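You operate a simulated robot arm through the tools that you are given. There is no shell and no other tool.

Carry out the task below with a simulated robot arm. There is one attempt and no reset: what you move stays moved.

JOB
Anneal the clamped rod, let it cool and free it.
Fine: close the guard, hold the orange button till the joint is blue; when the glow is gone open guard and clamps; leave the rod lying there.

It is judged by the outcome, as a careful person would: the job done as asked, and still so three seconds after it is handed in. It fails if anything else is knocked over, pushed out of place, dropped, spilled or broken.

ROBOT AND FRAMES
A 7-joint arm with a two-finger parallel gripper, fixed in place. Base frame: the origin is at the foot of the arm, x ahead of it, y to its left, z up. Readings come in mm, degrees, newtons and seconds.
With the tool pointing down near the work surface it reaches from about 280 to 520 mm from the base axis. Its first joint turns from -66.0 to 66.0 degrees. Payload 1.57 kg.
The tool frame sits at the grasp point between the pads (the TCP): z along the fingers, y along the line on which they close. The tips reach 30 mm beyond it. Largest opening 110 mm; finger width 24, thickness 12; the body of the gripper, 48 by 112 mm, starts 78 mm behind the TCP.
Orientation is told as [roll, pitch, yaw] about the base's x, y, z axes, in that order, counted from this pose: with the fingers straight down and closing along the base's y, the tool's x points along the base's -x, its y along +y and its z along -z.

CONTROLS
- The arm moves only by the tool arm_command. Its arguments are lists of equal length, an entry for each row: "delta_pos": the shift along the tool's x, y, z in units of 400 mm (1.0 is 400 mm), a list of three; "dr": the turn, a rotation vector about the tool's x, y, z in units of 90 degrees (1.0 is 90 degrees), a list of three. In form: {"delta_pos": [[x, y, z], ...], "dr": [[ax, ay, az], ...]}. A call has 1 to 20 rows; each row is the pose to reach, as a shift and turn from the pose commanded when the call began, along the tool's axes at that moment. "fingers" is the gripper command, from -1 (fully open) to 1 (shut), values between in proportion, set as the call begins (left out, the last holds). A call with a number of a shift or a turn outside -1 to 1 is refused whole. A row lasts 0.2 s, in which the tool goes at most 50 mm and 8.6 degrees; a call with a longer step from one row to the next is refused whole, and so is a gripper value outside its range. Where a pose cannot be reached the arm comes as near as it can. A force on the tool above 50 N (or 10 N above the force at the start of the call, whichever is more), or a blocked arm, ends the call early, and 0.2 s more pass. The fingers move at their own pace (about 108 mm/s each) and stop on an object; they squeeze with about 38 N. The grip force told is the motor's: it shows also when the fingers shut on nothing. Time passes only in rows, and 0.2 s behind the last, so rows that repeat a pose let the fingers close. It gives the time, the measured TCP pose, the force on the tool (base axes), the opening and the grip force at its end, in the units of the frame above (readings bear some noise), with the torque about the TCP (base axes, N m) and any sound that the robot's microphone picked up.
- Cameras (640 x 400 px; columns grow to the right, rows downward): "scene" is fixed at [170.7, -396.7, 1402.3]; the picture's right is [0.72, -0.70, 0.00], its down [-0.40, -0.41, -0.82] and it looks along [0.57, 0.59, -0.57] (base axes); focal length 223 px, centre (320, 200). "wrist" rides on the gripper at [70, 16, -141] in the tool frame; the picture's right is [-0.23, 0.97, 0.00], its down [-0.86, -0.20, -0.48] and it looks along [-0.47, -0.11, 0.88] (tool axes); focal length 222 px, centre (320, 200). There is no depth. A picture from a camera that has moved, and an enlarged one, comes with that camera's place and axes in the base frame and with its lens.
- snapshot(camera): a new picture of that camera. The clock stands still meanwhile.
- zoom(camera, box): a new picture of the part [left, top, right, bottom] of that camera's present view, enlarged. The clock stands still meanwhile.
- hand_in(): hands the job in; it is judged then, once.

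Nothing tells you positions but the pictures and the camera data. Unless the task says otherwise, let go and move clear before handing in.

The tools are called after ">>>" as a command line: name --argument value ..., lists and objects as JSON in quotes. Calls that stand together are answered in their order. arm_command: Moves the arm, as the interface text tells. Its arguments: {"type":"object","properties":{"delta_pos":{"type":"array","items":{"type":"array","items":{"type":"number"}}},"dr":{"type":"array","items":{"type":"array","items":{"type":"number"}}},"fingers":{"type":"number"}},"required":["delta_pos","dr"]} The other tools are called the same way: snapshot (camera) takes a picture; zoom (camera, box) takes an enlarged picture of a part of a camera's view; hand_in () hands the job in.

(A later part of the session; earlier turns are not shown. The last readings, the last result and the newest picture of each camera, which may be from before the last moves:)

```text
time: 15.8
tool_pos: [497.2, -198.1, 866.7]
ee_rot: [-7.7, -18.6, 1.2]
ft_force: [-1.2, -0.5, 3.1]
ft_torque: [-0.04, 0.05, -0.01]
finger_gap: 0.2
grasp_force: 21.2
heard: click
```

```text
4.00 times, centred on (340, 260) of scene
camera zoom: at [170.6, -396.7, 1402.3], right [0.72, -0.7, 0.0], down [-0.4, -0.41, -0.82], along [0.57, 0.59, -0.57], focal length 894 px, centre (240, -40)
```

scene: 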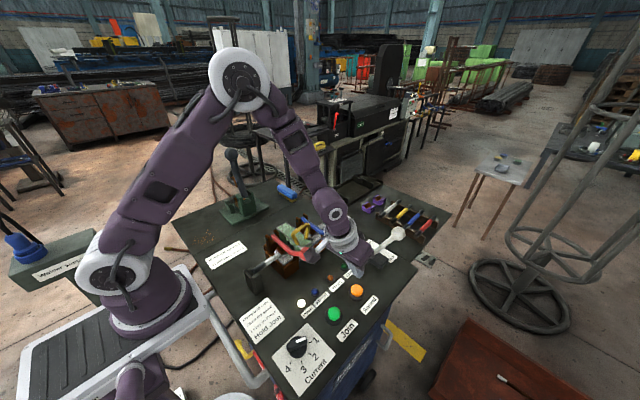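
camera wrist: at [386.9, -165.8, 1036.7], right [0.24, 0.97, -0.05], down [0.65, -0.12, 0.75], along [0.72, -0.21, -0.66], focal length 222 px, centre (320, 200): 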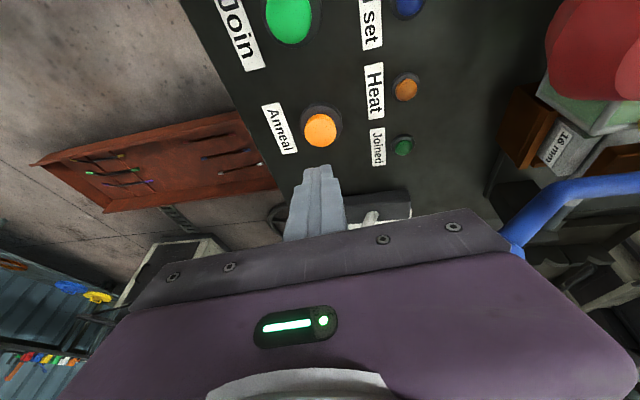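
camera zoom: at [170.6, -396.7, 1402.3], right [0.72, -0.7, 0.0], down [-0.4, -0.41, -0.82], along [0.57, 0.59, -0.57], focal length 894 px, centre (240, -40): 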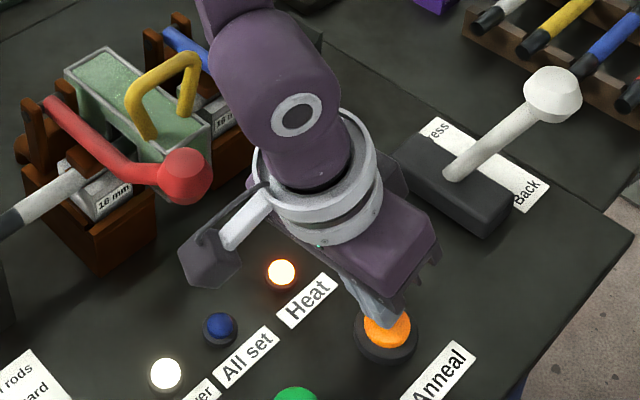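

It clicked and the Heat lamp is lit, so heating has started. I'll hold the button and check the joint often.

>>> arm_command --delta_pos '[[0.0012, 0.0005, 0.0035], [0.0012, 0.0005, 0.0035]]' --dr '[[0, 0, 0], [0, 0, 0]]'

>>> zoom --camera "scene" --box '[282, 226, 314, 250]'

>>> zoom --camera "scene" --box '[280, 210, 400, 310]'

```text
time: 16.4
tool_pos: [496.9, -198.8, 863.8]
ee_rot: [-7.7, -18.5, 1.1]
ft_force: [-4.7, -0.4, 12.8]
ft_torque: [-0.01, 0.18, -0.04]
finger_gap: 0.0
grasp_force: 21.1
```

```text
16.00 times, centred on (298, 238) of scene
camera zoom: at [170.4, -396.7, 1402.3], right [0.72, -0.7, 0.0], down [-0.4, -0.41, -0.82], along [0.57, 0.59, -0.57], focal length 3574 px, centre (672, -408)
```

zoom: 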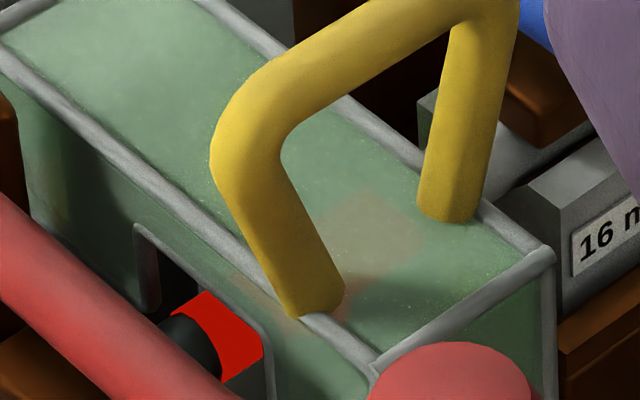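

```text
4.00 times, centred on (340, 260) of scene
camera zoom: at [170.4, -396.7, 1402.3], right [0.72, -0.7, 0.0], down [-0.4, -0.41, -0.82], along [0.57, 0.59, -0.57], focal length 894 px, centre (240, -40)
```

zoom: 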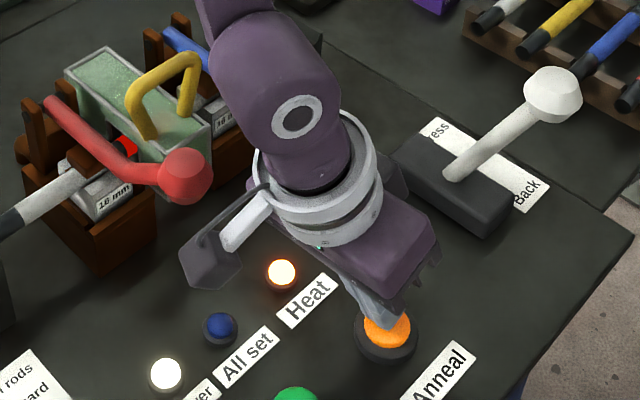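

The joint is glowing red and isn't blue yet. I'll keep holding in short steps.

>>> arm_command --delta_pos '[[0, 0, 0]]' --dr '[[0, 0, 0]]'

>>> zoom --camera "scene" --box '[282, 226, 314, 250]'

```text
time: 16.8
tool_pos: [498.4, -198.7, 864.6]
ee_rot: [-7.8, -18.5, 1.2]
ft_force: [-3.7, -1.1, 12.2]
ft_torque: [-0.06, 0.18, -0.05]
finger_gap: 0.1
grasp_force: 21.4
```

```text
16.00 times, centred on (298, 238) of scene
camera zoom: at [170.4, -396.7, 1402.3], right [0.72, -0.7, 0.0], down [-0.4, -0.41, -0.82], along [0.57, 0.59, -0.57], focal length 3574 px, centre (672, -408)
```

zoom: 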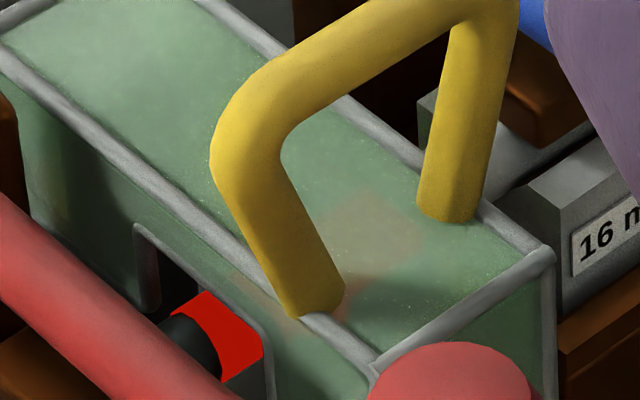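

>>> arm_command --delta_pos '[[0, 0, 0], [0, 0, 0]]' --dr '[[0, 0, 0], [0, 0, 0]]'

>>> zoom --camera "scene" --box '[282, 226, 314, 250]'

```text
time: 17.4
tool_pos: [497.1, -198.4, 863.5]
ee_rot: [-7.8, -18.6, 1.3]
ft_force: [-3.2, -2.7, 12.7]
ft_torque: [-0.09, 0.15, -0.01]
finger_gap: 0.0
grasp_force: 21.3
```

```text
16.00 times, centred on (298, 238) of scene
camera zoom: at [170.4, -396.7, 1402.3], right [0.72, -0.7, 0.0], down [-0.4, -0.41, -0.82], along [0.57, 0.59, -0.57], focal length 3574 px, centre (672, -408)
```

zoom: 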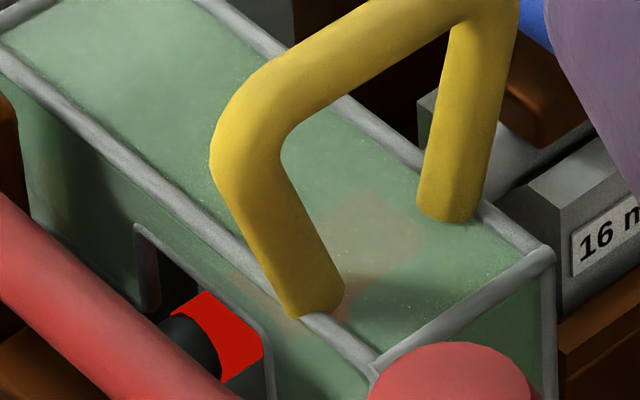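

>>> arm_command --delta_pos '[[0, 0, 0], [0, 0, 0]]' --dr '[[0, 0, 0], [0, 0, 0]]'

>>> zoom --camera "scene" --box '[282, 226, 314, 250]'

```text
time: 18.0
tool_pos: [497.4, -198.9, 863.4]
ee_rot: [-7.9, -18.7, 1.2]
ft_force: [-1.3, -0.7, 12.6]
ft_torque: [-0.05, 0.1, -0.01]
finger_gap: 0.0
grasp_force: 20.9
```

```text
16.00 times, centred on (298, 238) of scene
camera zoom: at [170.5, -396.7, 1402.3], right [0.72, -0.7, 0.0], down [-0.4, -0.41, -0.82], along [0.57, 0.59, -0.57], focal length 3574 px, centre (672, -408)
```

zoom: 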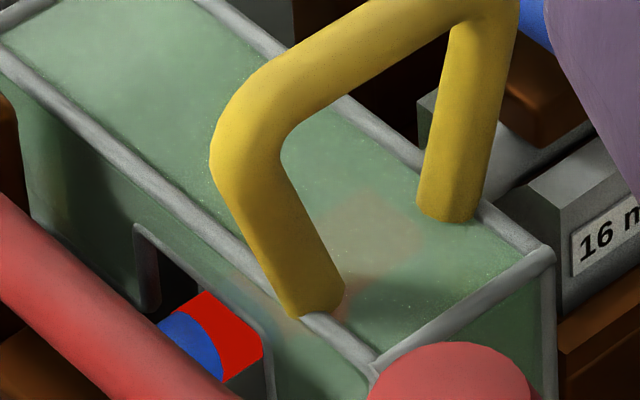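

The joint collar has turned blue, so I'll release the button now by lifting straight up.

>>> arm_command --delta_pos '[[-0.0277, -0.0112, -0.0823], [-0.0555, -0.0224, -0.1645]]' --dr '[[0, 0, 0], [0, 0, 0]]'

>>> zoom --camera "scene" --box '[250, 200, 410, 310]'

>>> zoom --camera "scene" --box '[282, 226, 314, 250]'

```text
time: 18.6
tool_pos: [496.9, -198.1, 936.1]
ee_rot: [-7.6, -18.4, 1.2]
ft_force: [0.6, -0.5, -0.5]
ft_torque: [-0.03, 0.02, -0.01]
finger_gap: 0.0
grasp_force: 20.8
```

```text
3.64 times, centred on (330, 255) of scene
camera zoom: at [170.7, -396.7, 1402.3], right [0.72, -0.7, 0.0], down [-0.4, -0.41, -0.82], along [0.57, 0.59, -0.57], focal length 812 px, centre (284, 0)
```

zoom: 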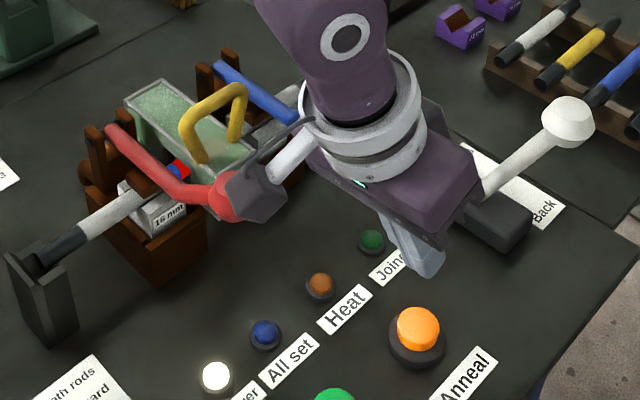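

```text
16.00 times, centred on (298, 238) of scene
camera zoom: at [170.7, -396.7, 1402.3], right [0.72, -0.7, 0.0], down [-0.4, -0.41, -0.82], along [0.57, 0.59, -0.57], focal length 3574 px, centre (672, -408)
```

zoom: 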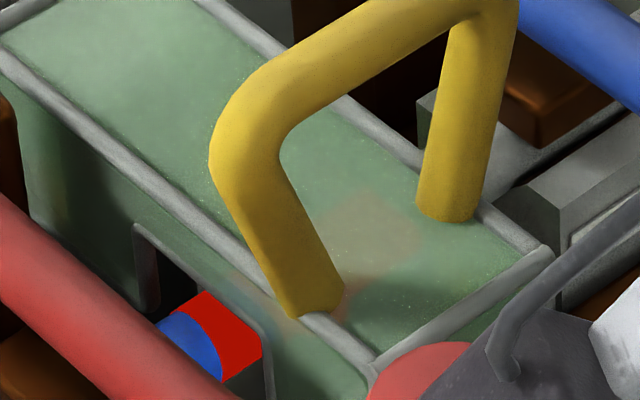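

The Heat lamp is off, and the rod beside the blue collar still glows red. I'll move up and back above the closed guard, tool vertical, while it cools.

>>> arm_command --delta_pos '[[-0.0317, -0.0128, -0.094], [-0.0634, -0.0256, -0.188], [-0.095, -0.0385, -0.282], [-0.0893, 0.0473, -0.3223], [-0.0838, 0.133, -0.3625], [-0.078, 0.2188, -0.4028], [-0.0725, 0.3045, -0.443], [-0.0668, 0.39, -0.4828]]' --dr '[[0, 0, 0], [0, 0, 0], [0, 0, 0], [-0.0166, 0.0412, 0], [-0.0332, 0.0825, 0], [-0.0497, 0.1237, 0], [-0.0663, 0.165, 0], [-0.0829, 0.2062, 0]]' --fingers 0.27

>>> zoom --camera "scene" --box '[282, 226, 314, 250]'

>>> zoom --camera "wrist" --box '[200, 60, 440, 220]'

```text
time: 20.4
tool_pos: [464.2, -17.2, 1105.2]
ee_rot: [0.1, 0.1, 0.0]
ft_force: [0.8, 0.2, -0.4]
ft_torque: [-0.01, -0.03, 0.03]
finger_gap: 40.2
grasp_force: 0.0
```

```text
16.00 times, centred on (298, 238) of scene
camera zoom: at [170.7, -396.7, 1402.3], right [0.72, -0.7, 0.0], down [-0.4, -0.41, -0.82], along [0.57, 0.59, -0.57], focal length 3574 px, centre (672, -408)
```

zoom: 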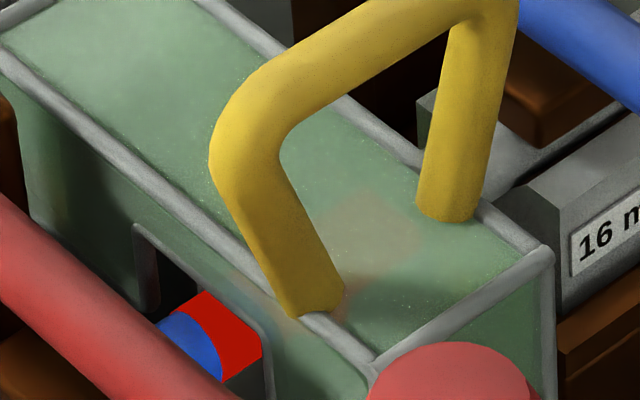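

```text
2.50 times, centred on (320, 140) of wrist
camera zoom: at [394.6, -1.6, 1247.6], right [0.23, 0.97, 0.0], down [0.86, -0.2, 0.48], along [0.46, -0.11, -0.88], focal length 555 px, centre (320, 350)
```

zoom: 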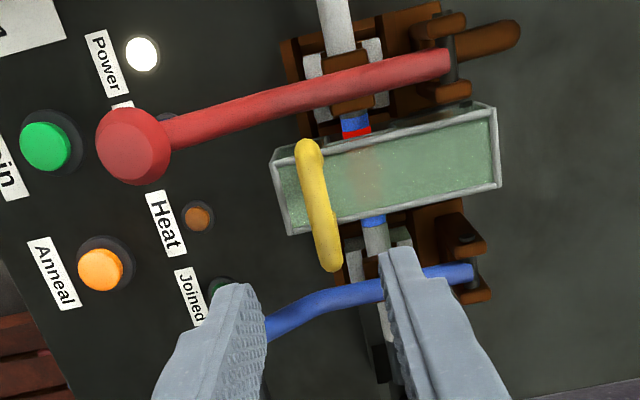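

The glow is confined to the middle of the joint, with blue bands on both sides. I'll wait for it to cool.

>>> arm_command --delta_pos '[[0, 0, 0], [0, 0, 0], [0, 0, 0], [0, 0, 0], [0, 0, 0], [0, 0, 0], [0, 0, 0], [0, 0, 0], [0, 0, 0], [0, 0, 0], [0, 0, 0], [0, 0, 0], [0, 0, 0], [0, 0, 0], [0, 0, 0]]' --dr '[[0, 0, 0], [0, 0, 0], [0, 0, 0], [0, 0, 0], [0, 0, 0], [0, 0, 0], [0, 0, 0], [0, 0, 0], [0, 0, 0], [0, 0, 0], [0, 0, 0], [0, 0, 0], [0, 0, 0], [0, 0, 0], [0, 0, 0]]'

>>> zoom --camera "scene" --box '[282, 226, 314, 250]'

>>> zoom --camera "wrist" --box '[270, 80, 420, 180]'

```text
time: 23.6
tool_pos: [464.3, -18.6, 1105.3]
ee_rot: [0.0, 0.0, 0.0]
ft_force: [0.4, 0.3, 0.2]
ft_torque: [0.01, 0.02, 0.0]
finger_gap: 40.4
grasp_force: 0.0
```

```text
16.00 times, centred on (298, 238) of scene
camera zoom: at [170.7, -396.7, 1402.3], right [0.72, -0.7, 0.0], down [-0.4, -0.41, -0.82], along [0.57, 0.59, -0.57], focal length 3574 px, centre (672, -408)
```

zoom: 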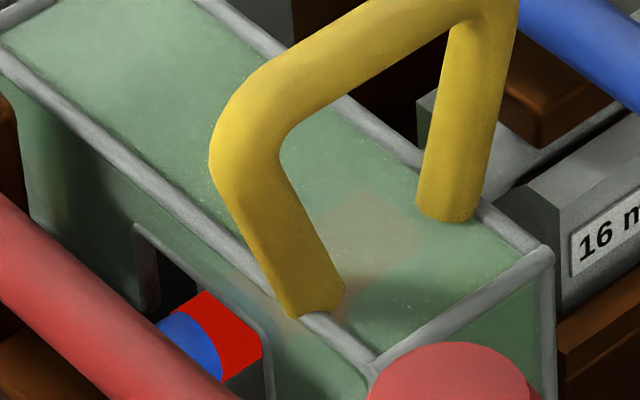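

```text
4.00 times, centred on (345, 130) of wrist
camera zoom: at [394.7, -2.2, 1247.3], right [0.23, 0.97, 0.0], down [0.86, -0.2, 0.48], along [0.47, -0.11, -0.88], focal length 888 px, centre (220, 480)
```

zoom: 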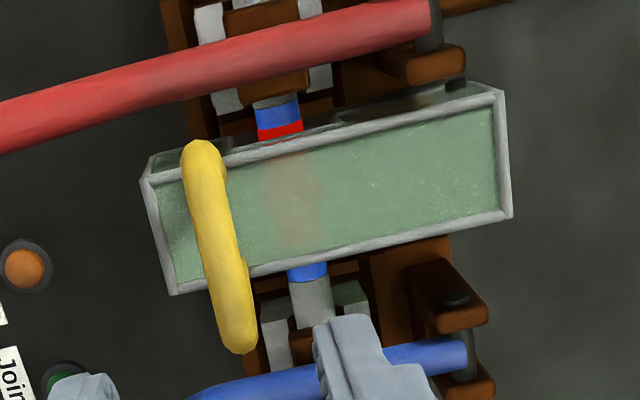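

It's still glowing. I'll keep waiting.

>>> arm_command --delta_pos '[[0, 0, 0], [0, 0, 0], [0, 0, 0], [0, 0, 0], [0, 0, 0], [0, 0, 0], [0, 0, 0], [0, 0, 0], [0, 0, 0], [0, 0, 0], [0, 0, 0], [0, 0, 0], [0, 0, 0], [0, 0, 0], [0, 0, 0], [0, 0, 0], [0, 0, 0], [0, 0, 0], [0, 0, 0], [0, 0, 0]]' --dr '[[0, 0, 0], [0, 0, 0], [0, 0, 0], [0, 0, 0], [0, 0, 0], [0, 0, 0], [0, 0, 0], [0, 0, 0], [0, 0, 0], [0, 0, 0], [0, 0, 0], [0, 0, 0], [0, 0, 0], [0, 0, 0], [0, 0, 0], [0, 0, 0], [0, 0, 0], [0, 0, 0], [0, 0, 0], [0, 0, 0]]'

>>> zoom --camera "scene" --box '[282, 226, 314, 250]'

>>> zoom --camera "wrist" --box '[270, 80, 420, 180]'

```text
time: 27.8
tool_pos: [464.8, -18.5, 1105.7]
ee_rot: [0.0, 0.0, 0.1]
ft_force: [0.0, 0.8, -0.7]
ft_torque: [0.02, -0.03, 0.02]
finger_gap: 40.0
grasp_force: 0.0
```

```text
16.00 times, centred on (298, 238) of scene
camera zoom: at [170.7, -396.7, 1402.3], right [0.72, -0.7, 0.0], down [-0.4, -0.41, -0.82], along [0.57, 0.59, -0.57], focal length 3574 px, centre (672, -408)
```

zoom: 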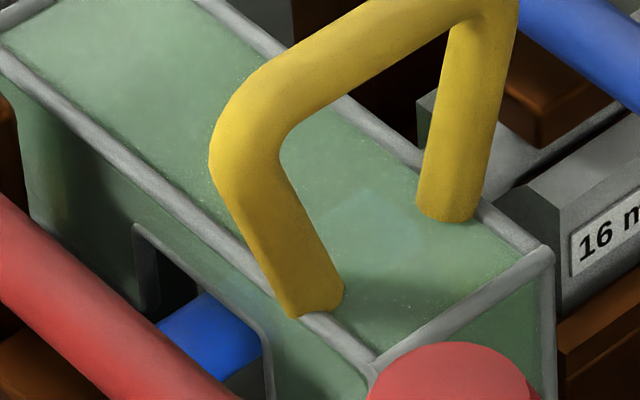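

```text
4.00 times, centred on (345, 130) of wrist
camera zoom: at [394.7, -2.2, 1247.2], right [0.23, 0.97, 0.0], down [0.86, -0.2, 0.48], along [0.47, -0.11, -0.88], focal length 888 px, centre (220, 480)
```

zoom: 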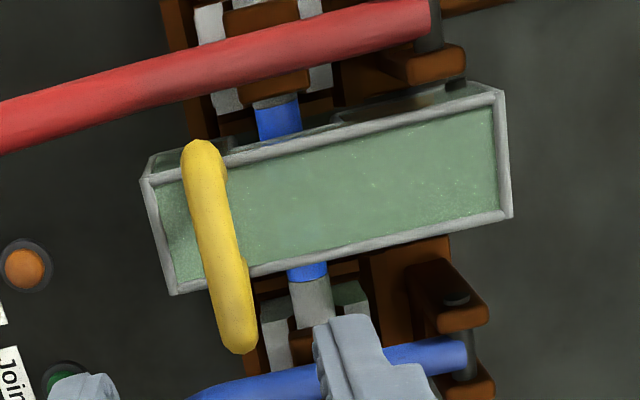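

The glow is gone and the joint is solid blue. Now I'll lower the fingers around the handle bar to reopen the guard.

>>> arm_command --delta_pos '[[0, 0, 0.081], [0, 0, 0.162], [0, 0, 0.243], [0, 0, 0.285], [0, 0, 0.3238]]' --dr '[[0, 0, 0], [0, 0, 0], [0, 0, 0], [0, 0, 0], [0, 0, 0]]'

>>> zoom --camera "wrist" --box '[180, 90, 400, 240]'

>>> zoom --camera "scene" --box '[270, 200, 350, 260]'

```text
time: 29.0
tool_pos: [463.7, -19.2, 973.5]
ee_rot: [0.0, 0.0, 0.0]
ft_force: [0.5, 0.6, -0.2]
ft_torque: [0.01, -0.01, -0.02]
finger_gap: 40.4
grasp_force: 0.1
```

```text
2.67 times, centred on (290, 165) of wrist
camera zoom: at [393.8, -2.8, 1115.7], right [0.23, 0.97, 0.0], down [0.85, -0.2, 0.48], along [0.47, -0.11, -0.88], focal length 592 px, centre (400, 293)
```

zoom: 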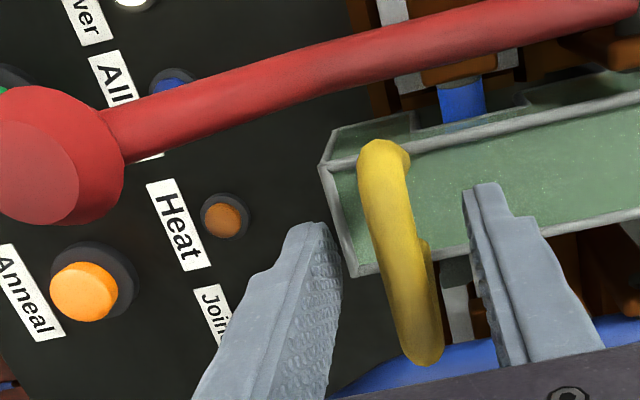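

```text
6.67 times, centred on (310, 230) of scene
camera zoom: at [170.7, -396.7, 1402.3], right [0.72, -0.7, 0.0], down [-0.4, -0.41, -0.82], along [0.57, 0.59, -0.57], focal length 1489 px, centre (387, 0)
```

zoom: 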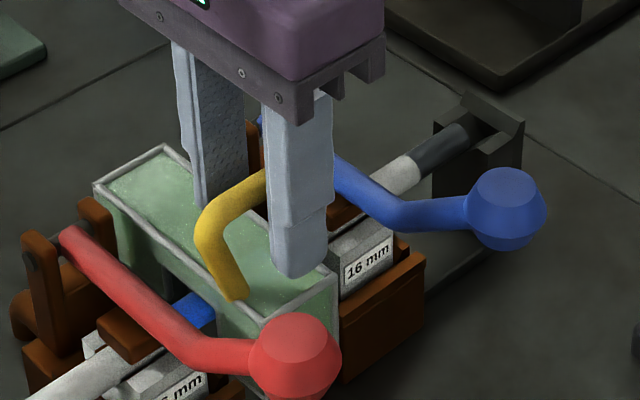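

The fingers straddle the bar cleanly. I'll narrow the gap and swing the guard back along the same arc.

>>> arm_command --delta_pos '[[0, 0, 0], [0, 0.019, -0.02], [0, 0.038, -0.0375], [0, 0.059, -0.0575], [0, 0.0805, -0.075], [0, 0.1043, -0.09], [0, 0.128, -0.1025], [0, 0.153, -0.1125], [0, 0.178, -0.12]]' --dr '[[0, 0, 0], [0, 0, 0], [0, 0, 0], [0, 0, 0], [0, 0, 0], [0, 0, 0], [0, 0, 0], [0, 0, 0], [0, 0, 0]]' --fingers 0.55

>>> zoom --camera "wrist" --box '[180, 90, 400, 240]'

>>> zoom --camera "scene" --box '[250, 180, 350, 260]'

```text
time: 31.0
tool_pos: [466.3, 53.9, 1022.8]
ee_rot: [0.0, 0.0, 0.0]
ft_force: [-0.2, -0.6, 0.6]
ft_torque: [0.0, 0.04, -0.02]
finger_gap: 24.8
grasp_force: 0.0
```

```text
2.67 times, centred on (290, 165) of wrist
camera zoom: at [395.4, 70.0, 1164.7], right [0.23, 0.97, 0.0], down [0.85, -0.2, 0.48], along [0.47, -0.11, -0.88], focal length 592 px, centre (400, 293)
```

zoom: 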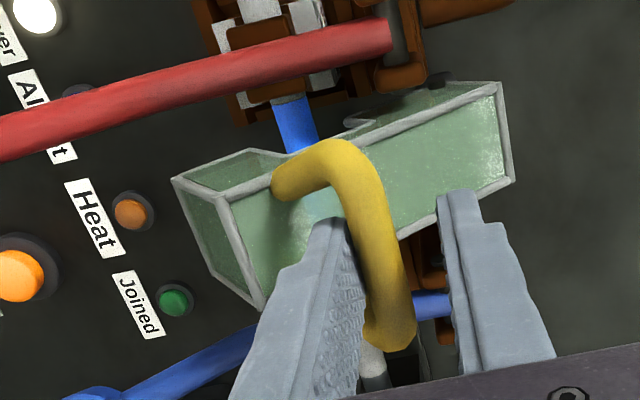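

```text
5.00 times, centred on (300, 220) of scene
camera zoom: at [170.7, -396.7, 1402.3], right [0.72, -0.7, 0.0], down [-0.4, -0.41, -0.82], along [0.57, 0.59, -0.57], focal length 1117 px, centre (420, 100)
```

zoom: 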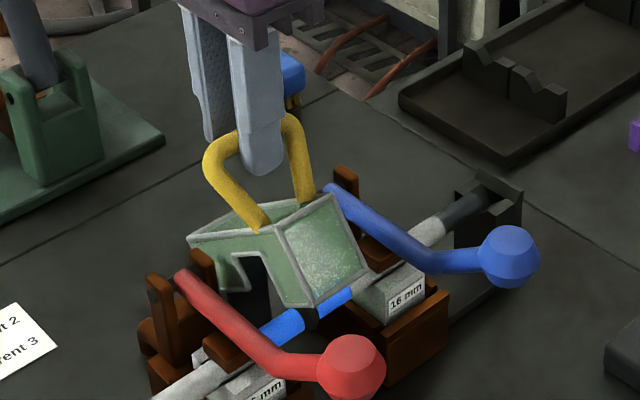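

>>> arm_command --delta_pos '[[0, 0.025, -0.0075], [0, 0.0475, -0.01], [0, 0.0675, -0.0125], [0, 0.0925, -0.01], [0, 0.1125, -0.0075], [0, 0.135, 0.0], [0, 0.16, 0.0075], [0, 0.185, 0.0175], [0, 0.21, 0.03], [0, 0.2325, 0.045], [0, 0.255, 0.0625], [0, 0.2675, 0.075], [0, 0.2775, 0.0825]]' --dr '[[0, 0, 0], [0, 0, 0], [0, 0, 0], [0, 0, 0], [0, 0, 0], [0, 0, 0], [0, 0, 0], [0, 0, 0], [0, 0, 0], [0, 0, 0], [0, 0, 0], [0, 0, 0], [0, 0, 0]]'

>>> zoom --camera "wrist" --box '[180, 90, 400, 240]'

>>> zoom --camera "scene" --box '[240, 170, 350, 260]'

```text
time: 33.8
tool_pos: [462.1, 164.5, 988.6]
ee_rot: [0.0, -0.1, 0.0]
ft_force: [-0.2, 0.9, -0.3]
ft_torque: [-0.03, 0.02, 0.01]
finger_gap: 25.4
grasp_force: 0.0
```

```text
2.67 times, centred on (290, 165) of wrist
camera zoom: at [394.2, 180.7, 1131.6], right [0.23, 0.97, 0.0], down [0.86, -0.2, 0.48], along [0.47, -0.11, -0.88], focal length 592 px, centre (400, 293)
```

zoom: 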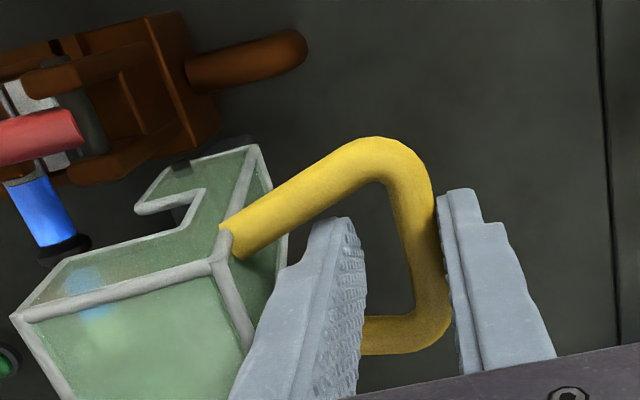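

```text
4.44 times, centred on (295, 215) of scene
camera zoom: at [170.7, -396.7, 1402.3], right [0.72, -0.7, 0.0], down [-0.4, -0.41, -0.82], along [0.57, 0.59, -0.57], focal length 993 px, centre (431, 133)
```

zoom: 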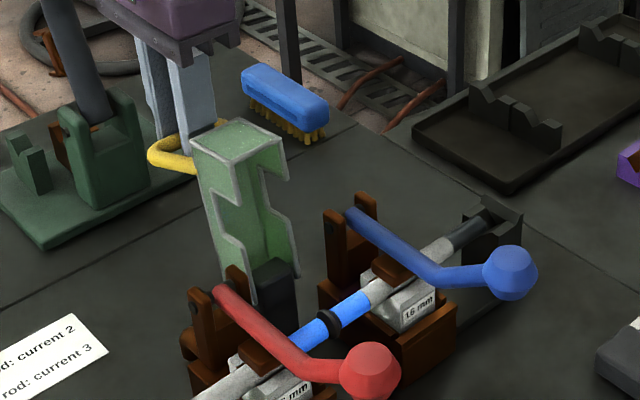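

The guard is nearly fully back, and the joint shows a dark collar with blue bands and no glow. I'll ease the guard the last few millimetres onto its rear stop.

>>> arm_command --delta_pos '[[0, 0.008, 0.005], [0, 0.016, 0.01], [0, 0.024, 0.012]]' --dr '[[0, 0, 0], [0, 0, 0], [0, 0, 0]]'

>>> zoom --camera "wrist" --box '[180, 90, 400, 240]'

>>> zoom --camera "scene" --box '[240, 170, 350, 260]'

```text
time: 34.6
tool_pos: [463.7, 174.1, 985.3]
ee_rot: [0.0, 0.0, 0.0]
ft_force: [0.6, 0.8, 0.9]
ft_torque: [0.0, 0.01, -0.02]
finger_gap: 24.9
grasp_force: 0.2
```

```text
2.67 times, centred on (290, 165) of wrist
camera zoom: at [393.7, 189.2, 1127.2], right [0.23, 0.97, 0.0], down [0.85, -0.2, 0.48], along [0.47, -0.11, -0.88], focal length 592 px, centre (400, 293)
```

zoom: 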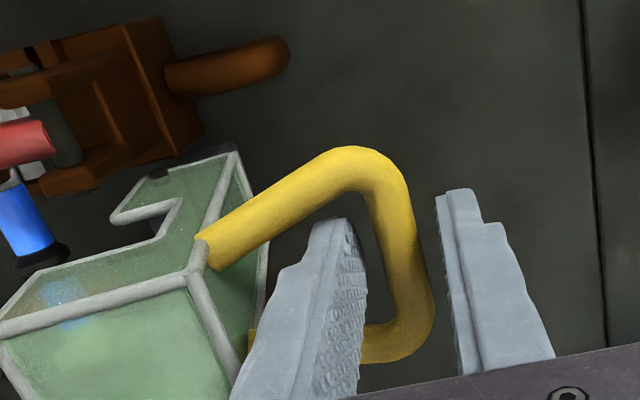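

```text
4.44 times, centred on (295, 215) of scene
camera zoom: at [170.7, -396.7, 1402.3], right [0.72, -0.7, 0.0], down [-0.4, -0.41, -0.82], along [0.57, 0.59, -0.57], focal length 993 px, centre (431, 133)
```

zoom: 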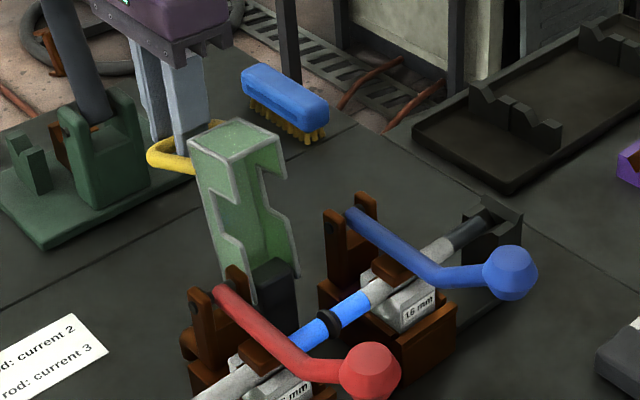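

The guard rests fully open and the fingers are clear of the bar. I'll lift out, then move above the red knob near (412,-96,972) with the gripper turned 90° so the fingers close along x.

>>> arm_command --delta_pos '[[0, 0, -0.1], [0, 0, -0.2], [0, 0, -0.3], [0, 0, -0.325], [0.012, -0.0613, -0.319], [0.024, -0.1226, -0.3136], [0.036, -0.1839, -0.3079], [0.048, -0.2452, -0.3022], [0.06, -0.3065, -0.2965], [0.072, -0.3678, -0.2908], [0.084, -0.4291, -0.2851], [0.096, -0.4904, -0.2794], [0.108, -0.5517, -0.2737], [0.12, -0.613, -0.268], [0.132, -0.674, -0.2623]]' --dr '[[0, 0, 0], [0, 0, 0], [0, 0, 0], [0, 0, 0], [0, 0, -0.0909], [0, 0, -0.1818], [0, 0, -0.2727], [0, 0, -0.3636], [0, 0, -0.4545], [0, 0, -0.5454], [0, 0, -0.6363], [0, 0, -0.7272], [0, 0, -0.8181], [0, 0, -0.909], [0, 0, -1.0]]'

>>> snapshot --camera "wrist"

>>> snapshot --camera "scene"

```text
time: 37.8
tool_pos: [410.2, -97.6, 1090.6]
ee_rot: [0.1, 0.0, 90.2]
ft_force: [0.1, 0.9, -0.2]
ft_torque: [0.0, -0.01, 0.01]
finger_gap: 24.7
grasp_force: 0.1
```

```text
taken
camera wrist: at [394.6, -166.3, 1232.1], right [-0.97, 0.23, 0.0], down [0.2, 0.86, 0.48], along [0.11, 0.47, -0.88], focal length 222 px, centre (320, 200)
```

wrist: 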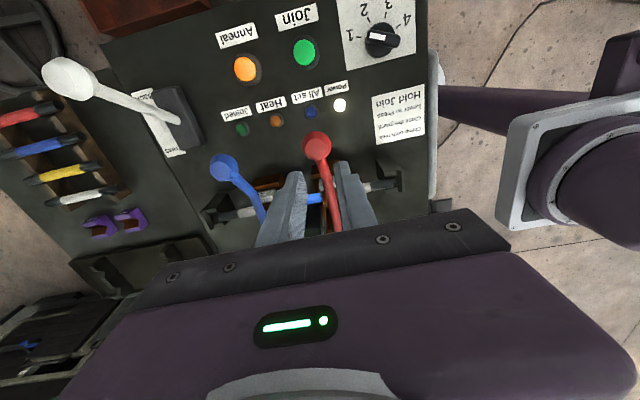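

```text
taken
```

scene: 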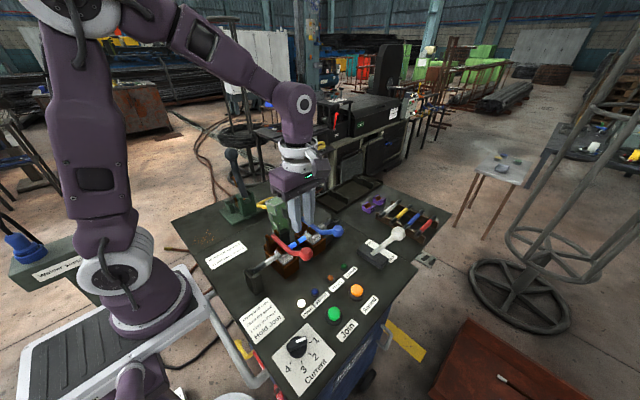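

>>> zoom --camera "wrist" --box '[200, 110, 420, 240]'

>>> zoom --camera "scene" --box '[250, 180, 370, 270]'

```text
2.91 times, centred on (310, 175) of wrist
camera zoom: at [394.6, -166.3, 1232.1], right [-0.97, 0.23, 0.0], down [0.2, 0.86, 0.48], along [0.11, 0.47, -0.88], focal length 646 px, centre (349, 273)
```

zoom: 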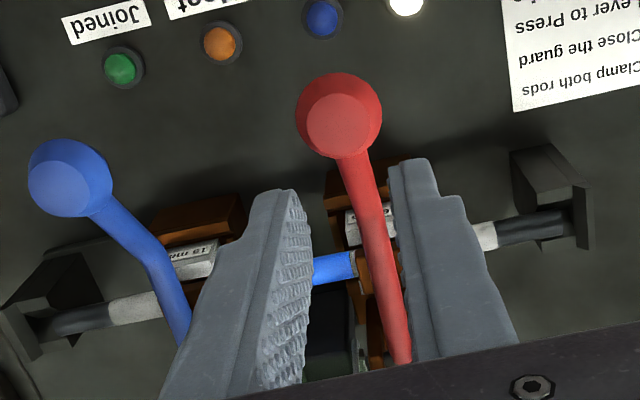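

```text
4.44 times, centred on (310, 225) of scene
camera zoom: at [170.7, -396.7, 1402.3], right [0.72, -0.7, 0.0], down [-0.4, -0.41, -0.82], along [0.57, 0.59, -0.57], focal length 993 px, centre (364, 89)
```

zoom: 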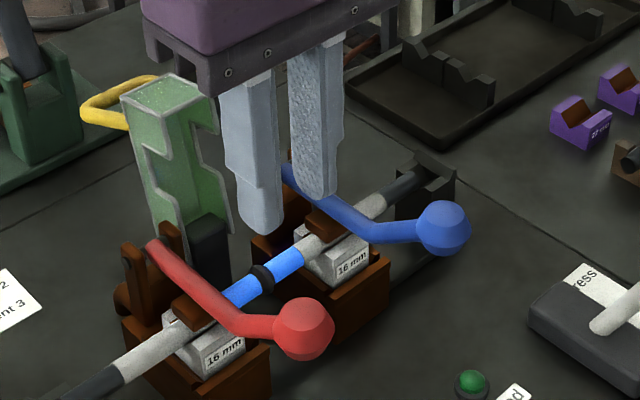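

The red knob is at about (413,-96,969) and roughly 35 mm across. I'll open the fingers and descend around it.

>>> arm_command --delta_pos '[[0, 0, 0], [0, -0.0025, 0.05], [0, -0.0025, 0.13], [0, -0.0025, 0.21], [0, -0.0025, 0.29]]' --dr '[[0, 0, 0], [0, 0, 0], [0, 0, 0], [0, 0, 0], [0, 0, 0]]' --fingers -0.16

>>> zoom --camera "wrist" --box '[200, 80, 420, 240]'

>>> zoom --camera "scene" --box '[250, 190, 370, 280]'

```text
time: 39.0
tool_pos: [413.4, -96.0, 973.0]
ee_rot: [0.0, 0.0, 90.0]
ft_force: [-0.1, -0.2, 0.4]
ft_torque: [0.01, -0.02, -0.02]
finger_gap: 63.6
grasp_force: 0.0
```

```text
2.50 times, centred on (310, 160) of wrist
camera zoom: at [395.9, -165.8, 1114.7], right [-0.97, 0.23, 0.0], down [0.2, 0.85, 0.48], along [0.11, 0.47, -0.88], focal length 555 px, centre (345, 300)
```

zoom: 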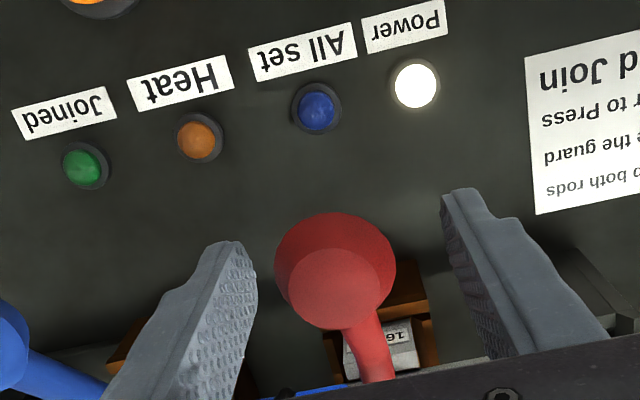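

```text
4.44 times, centred on (310, 235) of scene
camera zoom: at [170.7, -396.7, 1402.3], right [0.72, -0.7, 0.0], down [-0.4, -0.41, -0.82], along [0.57, 0.59, -0.57], focal length 993 px, centre (364, 44)
```

zoom: 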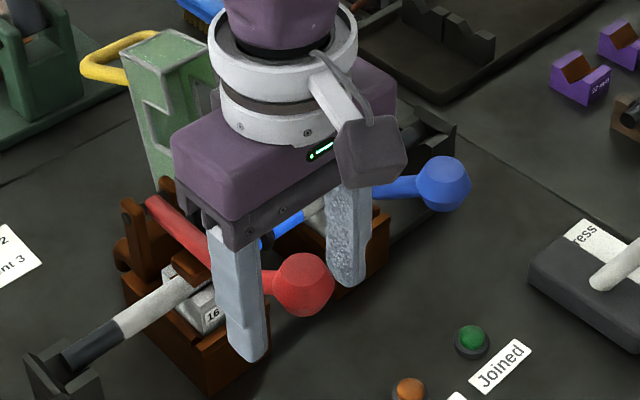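

The knob sits between the fingers. I'll shift 2 mm to centre on it and close.

>>> arm_command --delta_pos '[[0, -0.005, 0], [0, -0.005, 0], [0, -0.005, 0]]' --dr '[[0, 0, 0], [0, 0, 0], [0, 0, 0]]' --fingers 1

>>> zoom --camera "wrist" --box '[200, 80, 420, 240]'

```text
time: 39.8
tool_pos: [414.6, -95.9, 973.6]
ee_rot: [-0.1, 0.0, 90.0]
ft_force: [8.8, 2.7, 0.6]
ft_torque: [-0.47, -0.06, 0.08]
finger_gap: 35.2
grasp_force: 37.5
```

```text
2.50 times, centred on (310, 160) of wrist
camera zoom: at [398.4, -165.8, 1115.4], right [-0.97, 0.23, 0.0], down [0.2, 0.86, 0.48], along [0.11, 0.47, -0.88], focal length 555 px, centre (345, 300)
```

zoom: 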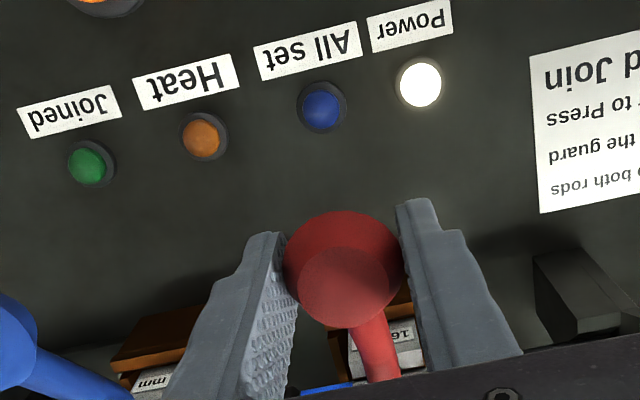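

The knob is gripped at 35 mm. I'll start lifting the red lever along its arc about the rear pivot and check the force.

>>> arm_command --delta_pos '[[0, -0.003, 0], [-0.0055, -0.003, -0.018], [-0.0113, -0.003, -0.0363], [-0.018, -0.003, -0.053], [-0.025, -0.003, -0.0693]]' --dr '[[0, 0, 0], [0, 0, 0], [0, 0, 0], [0, 0, 0], [0, 0, 0]]'

>>> zoom --camera "wrist" --box '[200, 80, 420, 240]'

>>> zoom --camera "scene" --box '[240, 180, 360, 280]'

```text
time: 41.0
tool_pos: [415.4, -85.7, 1000.1]
ee_rot: [0.1, 0.0, 89.9]
ft_force: [-5.2, -1.1, 0.0]
ft_torque: [-1.09, 0.05, -0.02]
finger_gap: 35.3
grasp_force: 38.2
```

```text
2.50 times, centred on (310, 160) of wrist
camera zoom: at [398.8, -155.7, 1143.4], right [-0.97, 0.23, 0.0], down [0.2, 0.85, 0.48], along [0.11, 0.47, -0.88], focal length 555 px, centre (345, 300)
```

zoom: 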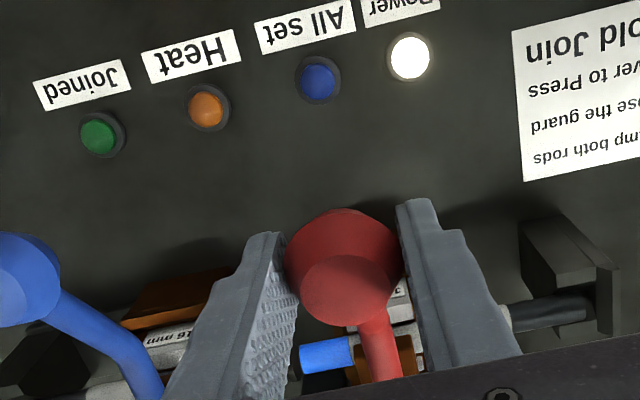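

```text
4.00 times, centred on (300, 230) of scene
camera zoom: at [170.7, -396.8, 1402.3], right [0.72, -0.7, 0.0], down [-0.4, -0.41, -0.82], along [0.57, 0.59, -0.57], focal length 894 px, centre (400, 80)
```

zoom: 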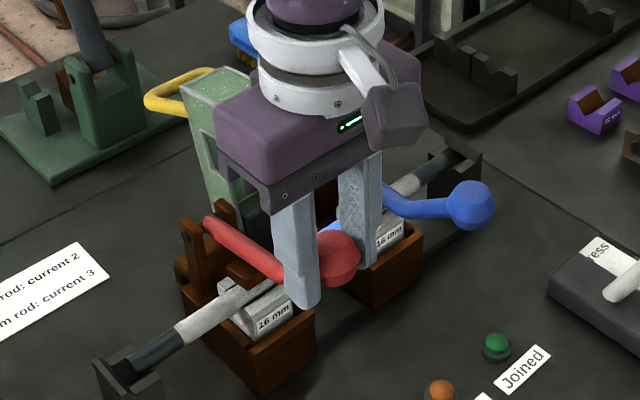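

The lever is following with low force. I'll continue up the arc.

>>> arm_command --delta_pos '[[-0.0165, 0.001, -0.0318], [-0.0358, 0.001, -0.0618], [-0.0575, 0.001, -0.0903], [-0.0818, 0.001, -0.1165], [-0.108, 0.001, -0.1408], [-0.1363, 0.001, -0.1625], [-0.1665, 0.001, -0.1818]]' --dr '[[0, 0, 0], [0, 0, 0], [0, 0, 0], [0, 0, 0], [0, 0, 0], [0, 0, 0], [0, 0, 0]]'

>>> zoom --camera "wrist" --box '[200, 80, 420, 240]'

>>> zoom --camera "scene" --box '[240, 170, 360, 270]'

```text
time: 42.6
tool_pos: [414.8, -20.1, 1074.4]
ee_rot: [0.0, 0.0, 89.9]
ft_force: [-2.1, -8.2, 0.2]
ft_torque: [-1.2, 0.03, 0.02]
finger_gap: 35.1
grasp_force: 38.0
```

```text
2.50 times, centred on (310, 160) of wrist
camera zoom: at [398.4, -89.8, 1216.3], right [-0.97, 0.23, 0.0], down [0.2, 0.86, 0.48], along [0.11, 0.47, -0.88], focal length 555 px, centre (345, 300)
```

zoom: 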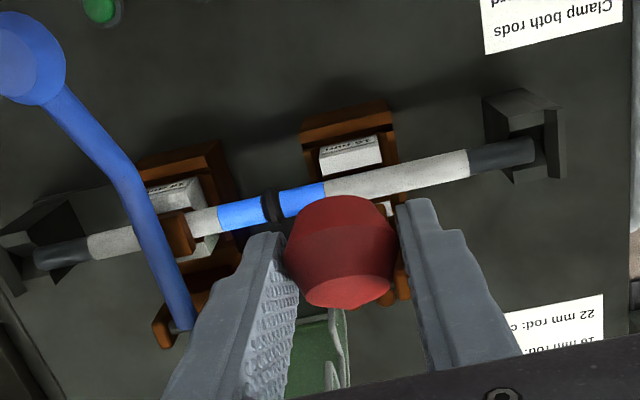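

```text
4.00 times, centred on (300, 220) of scene
camera zoom: at [170.6, -396.9, 1402.2], right [0.72, -0.7, 0.0], down [-0.4, -0.41, -0.82], along [0.57, 0.59, -0.57], focal length 894 px, centre (400, 120)
```

zoom: 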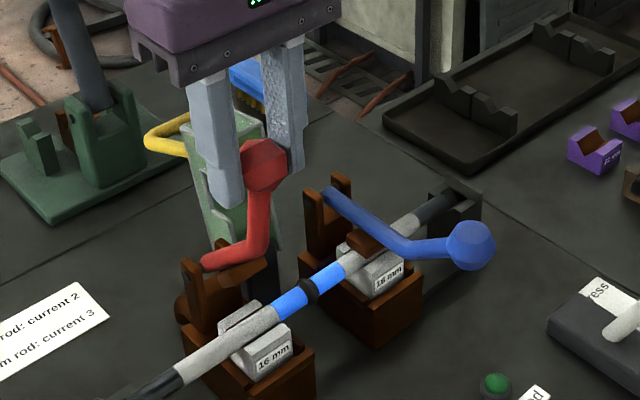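

The clamp pad has lifted off the rod. I'll go a bit further toward upright and watch for the end stop.

>>> arm_command --delta_pos '[[-0.0155, 0, -0.008], [-0.0318, 0, -0.0165], [-0.048, 0, -0.0235], [-0.0648, 0, -0.03]]' --dr '[[0, 0, 0], [0, 0, 0], [0, 0, 0], [0, 0, 0]]'

>>> zoom --camera "scene" --box '[240, 170, 360, 270]'

```text
time: 43.6
tool_pos: [415.2, 7.0, 1085.9]
ee_rot: [0.2, 0.1, 90.0]
ft_force: [-4.3, -7.4, 0.1]
ft_torque: [-1.19, 0.04, -0.02]
finger_gap: 35.3
grasp_force: 38.3
```

```text
4.00 times, centred on (300, 220) of scene
camera zoom: at [170.6, -396.9, 1402.2], right [0.72, -0.7, 0.0], down [-0.4, -0.41, -0.82], along [0.57, 0.59, -0.57], focal length 894 px, centre (400, 120)
```

zoom: 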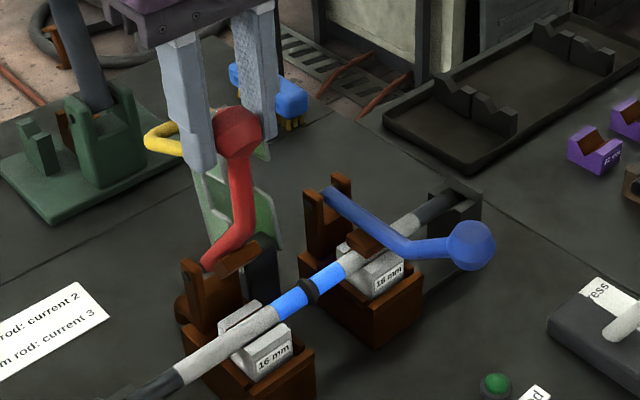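

>>> arm_command --delta_pos '[[-0.017, 0, -0.0055], [-0.034, 0, -0.0108], [-0.0515, 0, -0.015], [-0.0688, 0, -0.0185], [-0.0865, 0, -0.021], [-0.1043, 0, -0.0233]]' --dr '[[0, 0, 0], [0, 0, 0], [0, 0, 0], [0, 0, 0], [0, 0, 0], [0, 0, 0]]'

>>> zoom --camera "scene" --box '[240, 160, 360, 260]'

>>> zoom --camera "wrist" --box '[200, 80, 420, 240]'

```text
time: 45.0
tool_pos: [415.5, 49.5, 1095.6]
ee_rot: [0.0, 0.0, 89.9]
ft_force: [-5.6, -7.0, 3.8]
ft_torque: [-1.19, 0.03, 0.02]
finger_gap: 35.1
grasp_force: 38.0
```

```text
4.00 times, centred on (300, 210) of scene
camera zoom: at [170.5, -396.9, 1402.2], right [0.72, -0.7, 0.0], down [-0.4, -0.41, -0.82], along [0.57, 0.59, -0.57], focal length 894 px, centre (400, 160)
```

zoom: 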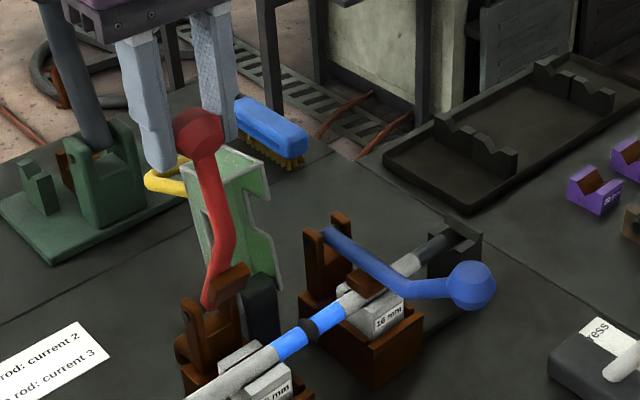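

```text
2.50 times, centred on (310, 160) of wrist
camera zoom: at [398.8, -21.0, 1238.1], right [-0.97, 0.23, 0.0], down [0.2, 0.86, 0.48], along [0.11, 0.47, -0.88], focal length 555 px, centre (345, 300)
```

zoom: 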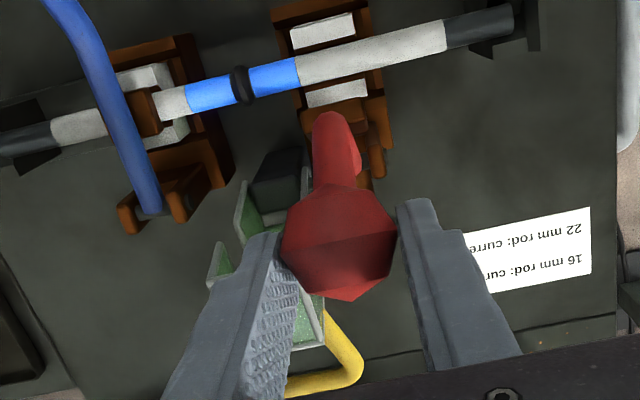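

>>> arm_command --delta_pos '[[-0.018, 0.001, -0.001], [-0.0358, 0.001, -0.0015], [-0.0535, 0.001, -0.001], [-0.0713, 0.001, 0.0]]' --dr '[[0, 0, 0], [0, 0, 0], [0, 0, 0], [0, 0, 0]]'

>>> zoom --camera "scene" --box '[240, 160, 360, 260]'

```text
time: 46.0
tool_pos: [414.1, 78.5, 1096.3]
ee_rot: [-0.1, 0.0, 90.1]
ft_force: [0.1, -6.8, 14.0]
ft_torque: [-1.21, -0.01, 0.02]
finger_gap: 35.3
grasp_force: 38.1
```

```text
4.00 times, centred on (300, 210) of scene
camera zoom: at [170.5, -396.9, 1402.2], right [0.72, -0.7, 0.0], down [-0.4, -0.41, -0.82], along [0.57, 0.59, -0.57], focal length 894 px, centre (400, 160)
```

zoom: 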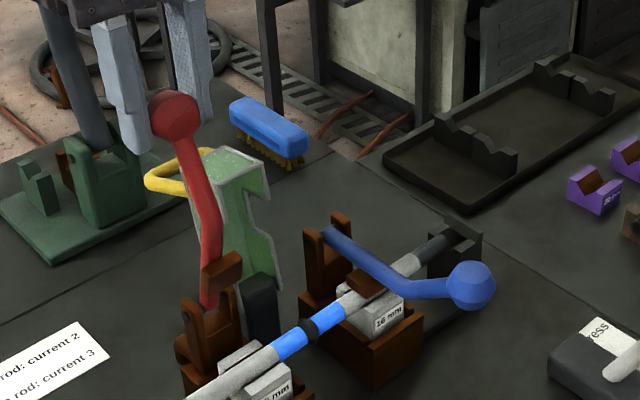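

The upward force suggests the true arc is slightly higher, so I'll rise 3 mm and move a bit further past vertical.

>>> arm_command --delta_pos '[[0, 0, -0.007], [-0.0175, 0, -0.006], [-0.035, 0, -0.002], [-0.052, 0, 0.004]]' --dr '[[0, 0, 0], [0, 0, 0], [0, 0, 0], [0, 0, 0]]'

>>> zoom --camera "scene" --box '[240, 160, 360, 260]'

>>> zoom --camera "wrist" --box '[200, 80, 420, 240]'

```text
time: 47.0
tool_pos: [415.9, 99.4, 1095.5]
ee_rot: [-0.2, -0.1, 89.9]
ft_force: [6.9, -2.3, 18.0]
ft_torque: [-1.13, -0.11, 0.05]
finger_gap: 35.3
grasp_force: 37.9
```

```text
4.00 times, centred on (300, 210) of scene
camera zoom: at [170.7, -396.8, 1402.2], right [0.72, -0.7, 0.0], down [-0.4, -0.41, -0.82], along [0.57, 0.59, -0.57], focal length 894 px, centre (400, 160)
```

zoom: 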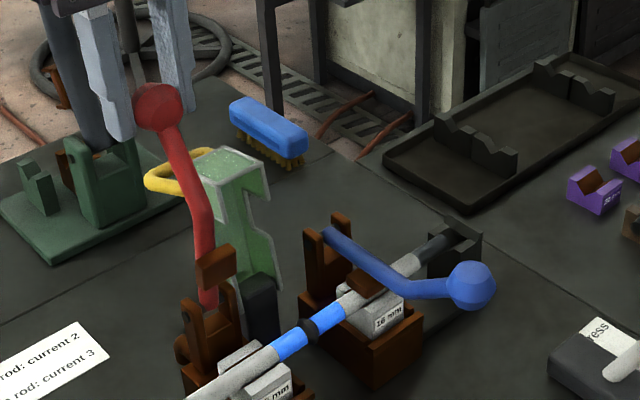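

```text
2.50 times, centred on (310, 160) of wrist
camera zoom: at [397.9, 28.7, 1237.8], right [-0.97, 0.23, 0.0], down [0.2, 0.85, 0.48], along [0.11, 0.47, -0.88], focal length 555 px, centre (345, 300)
```

zoom: 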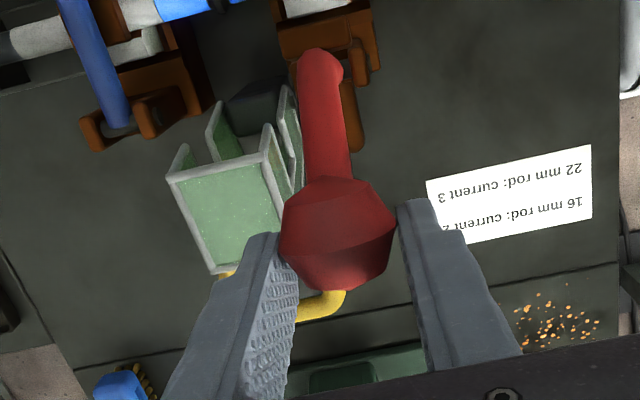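

>>> arm_command --delta_pos '[[0, 0, -0.007], [-0.0187, 0, -0.003], [-0.0362, 0, 0.001], [-0.0537, 0, 0.0065]]' --dr '[[0, 0, 0], [0, 0, 0], [0, 0, 0], [0, 0, 0]]'

>>> zoom --camera "scene" --box '[240, 160, 360, 260]'

```text
time: 48.0
tool_pos: [415.3, 119.6, 1091.7]
ee_rot: [-0.1, 0.0, 90.0]
ft_force: [15.1, -4.4, 4.3]
ft_torque: [-1.23, -0.18, 0.15]
finger_gap: 35.0
grasp_force: 37.8
```

```text
4.00 times, centred on (300, 210) of scene
camera zoom: at [171.1, -396.8, 1402.2], right [0.72, -0.7, 0.0], down [-0.4, -0.41, -0.82], along [0.57, 0.59, -0.57], focal length 894 px, centre (400, 160)
```

zoom: 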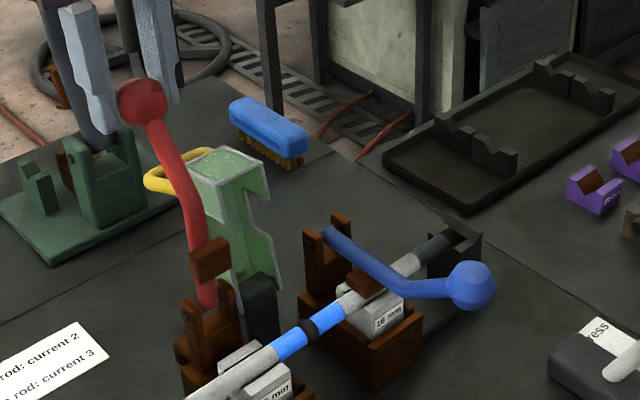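

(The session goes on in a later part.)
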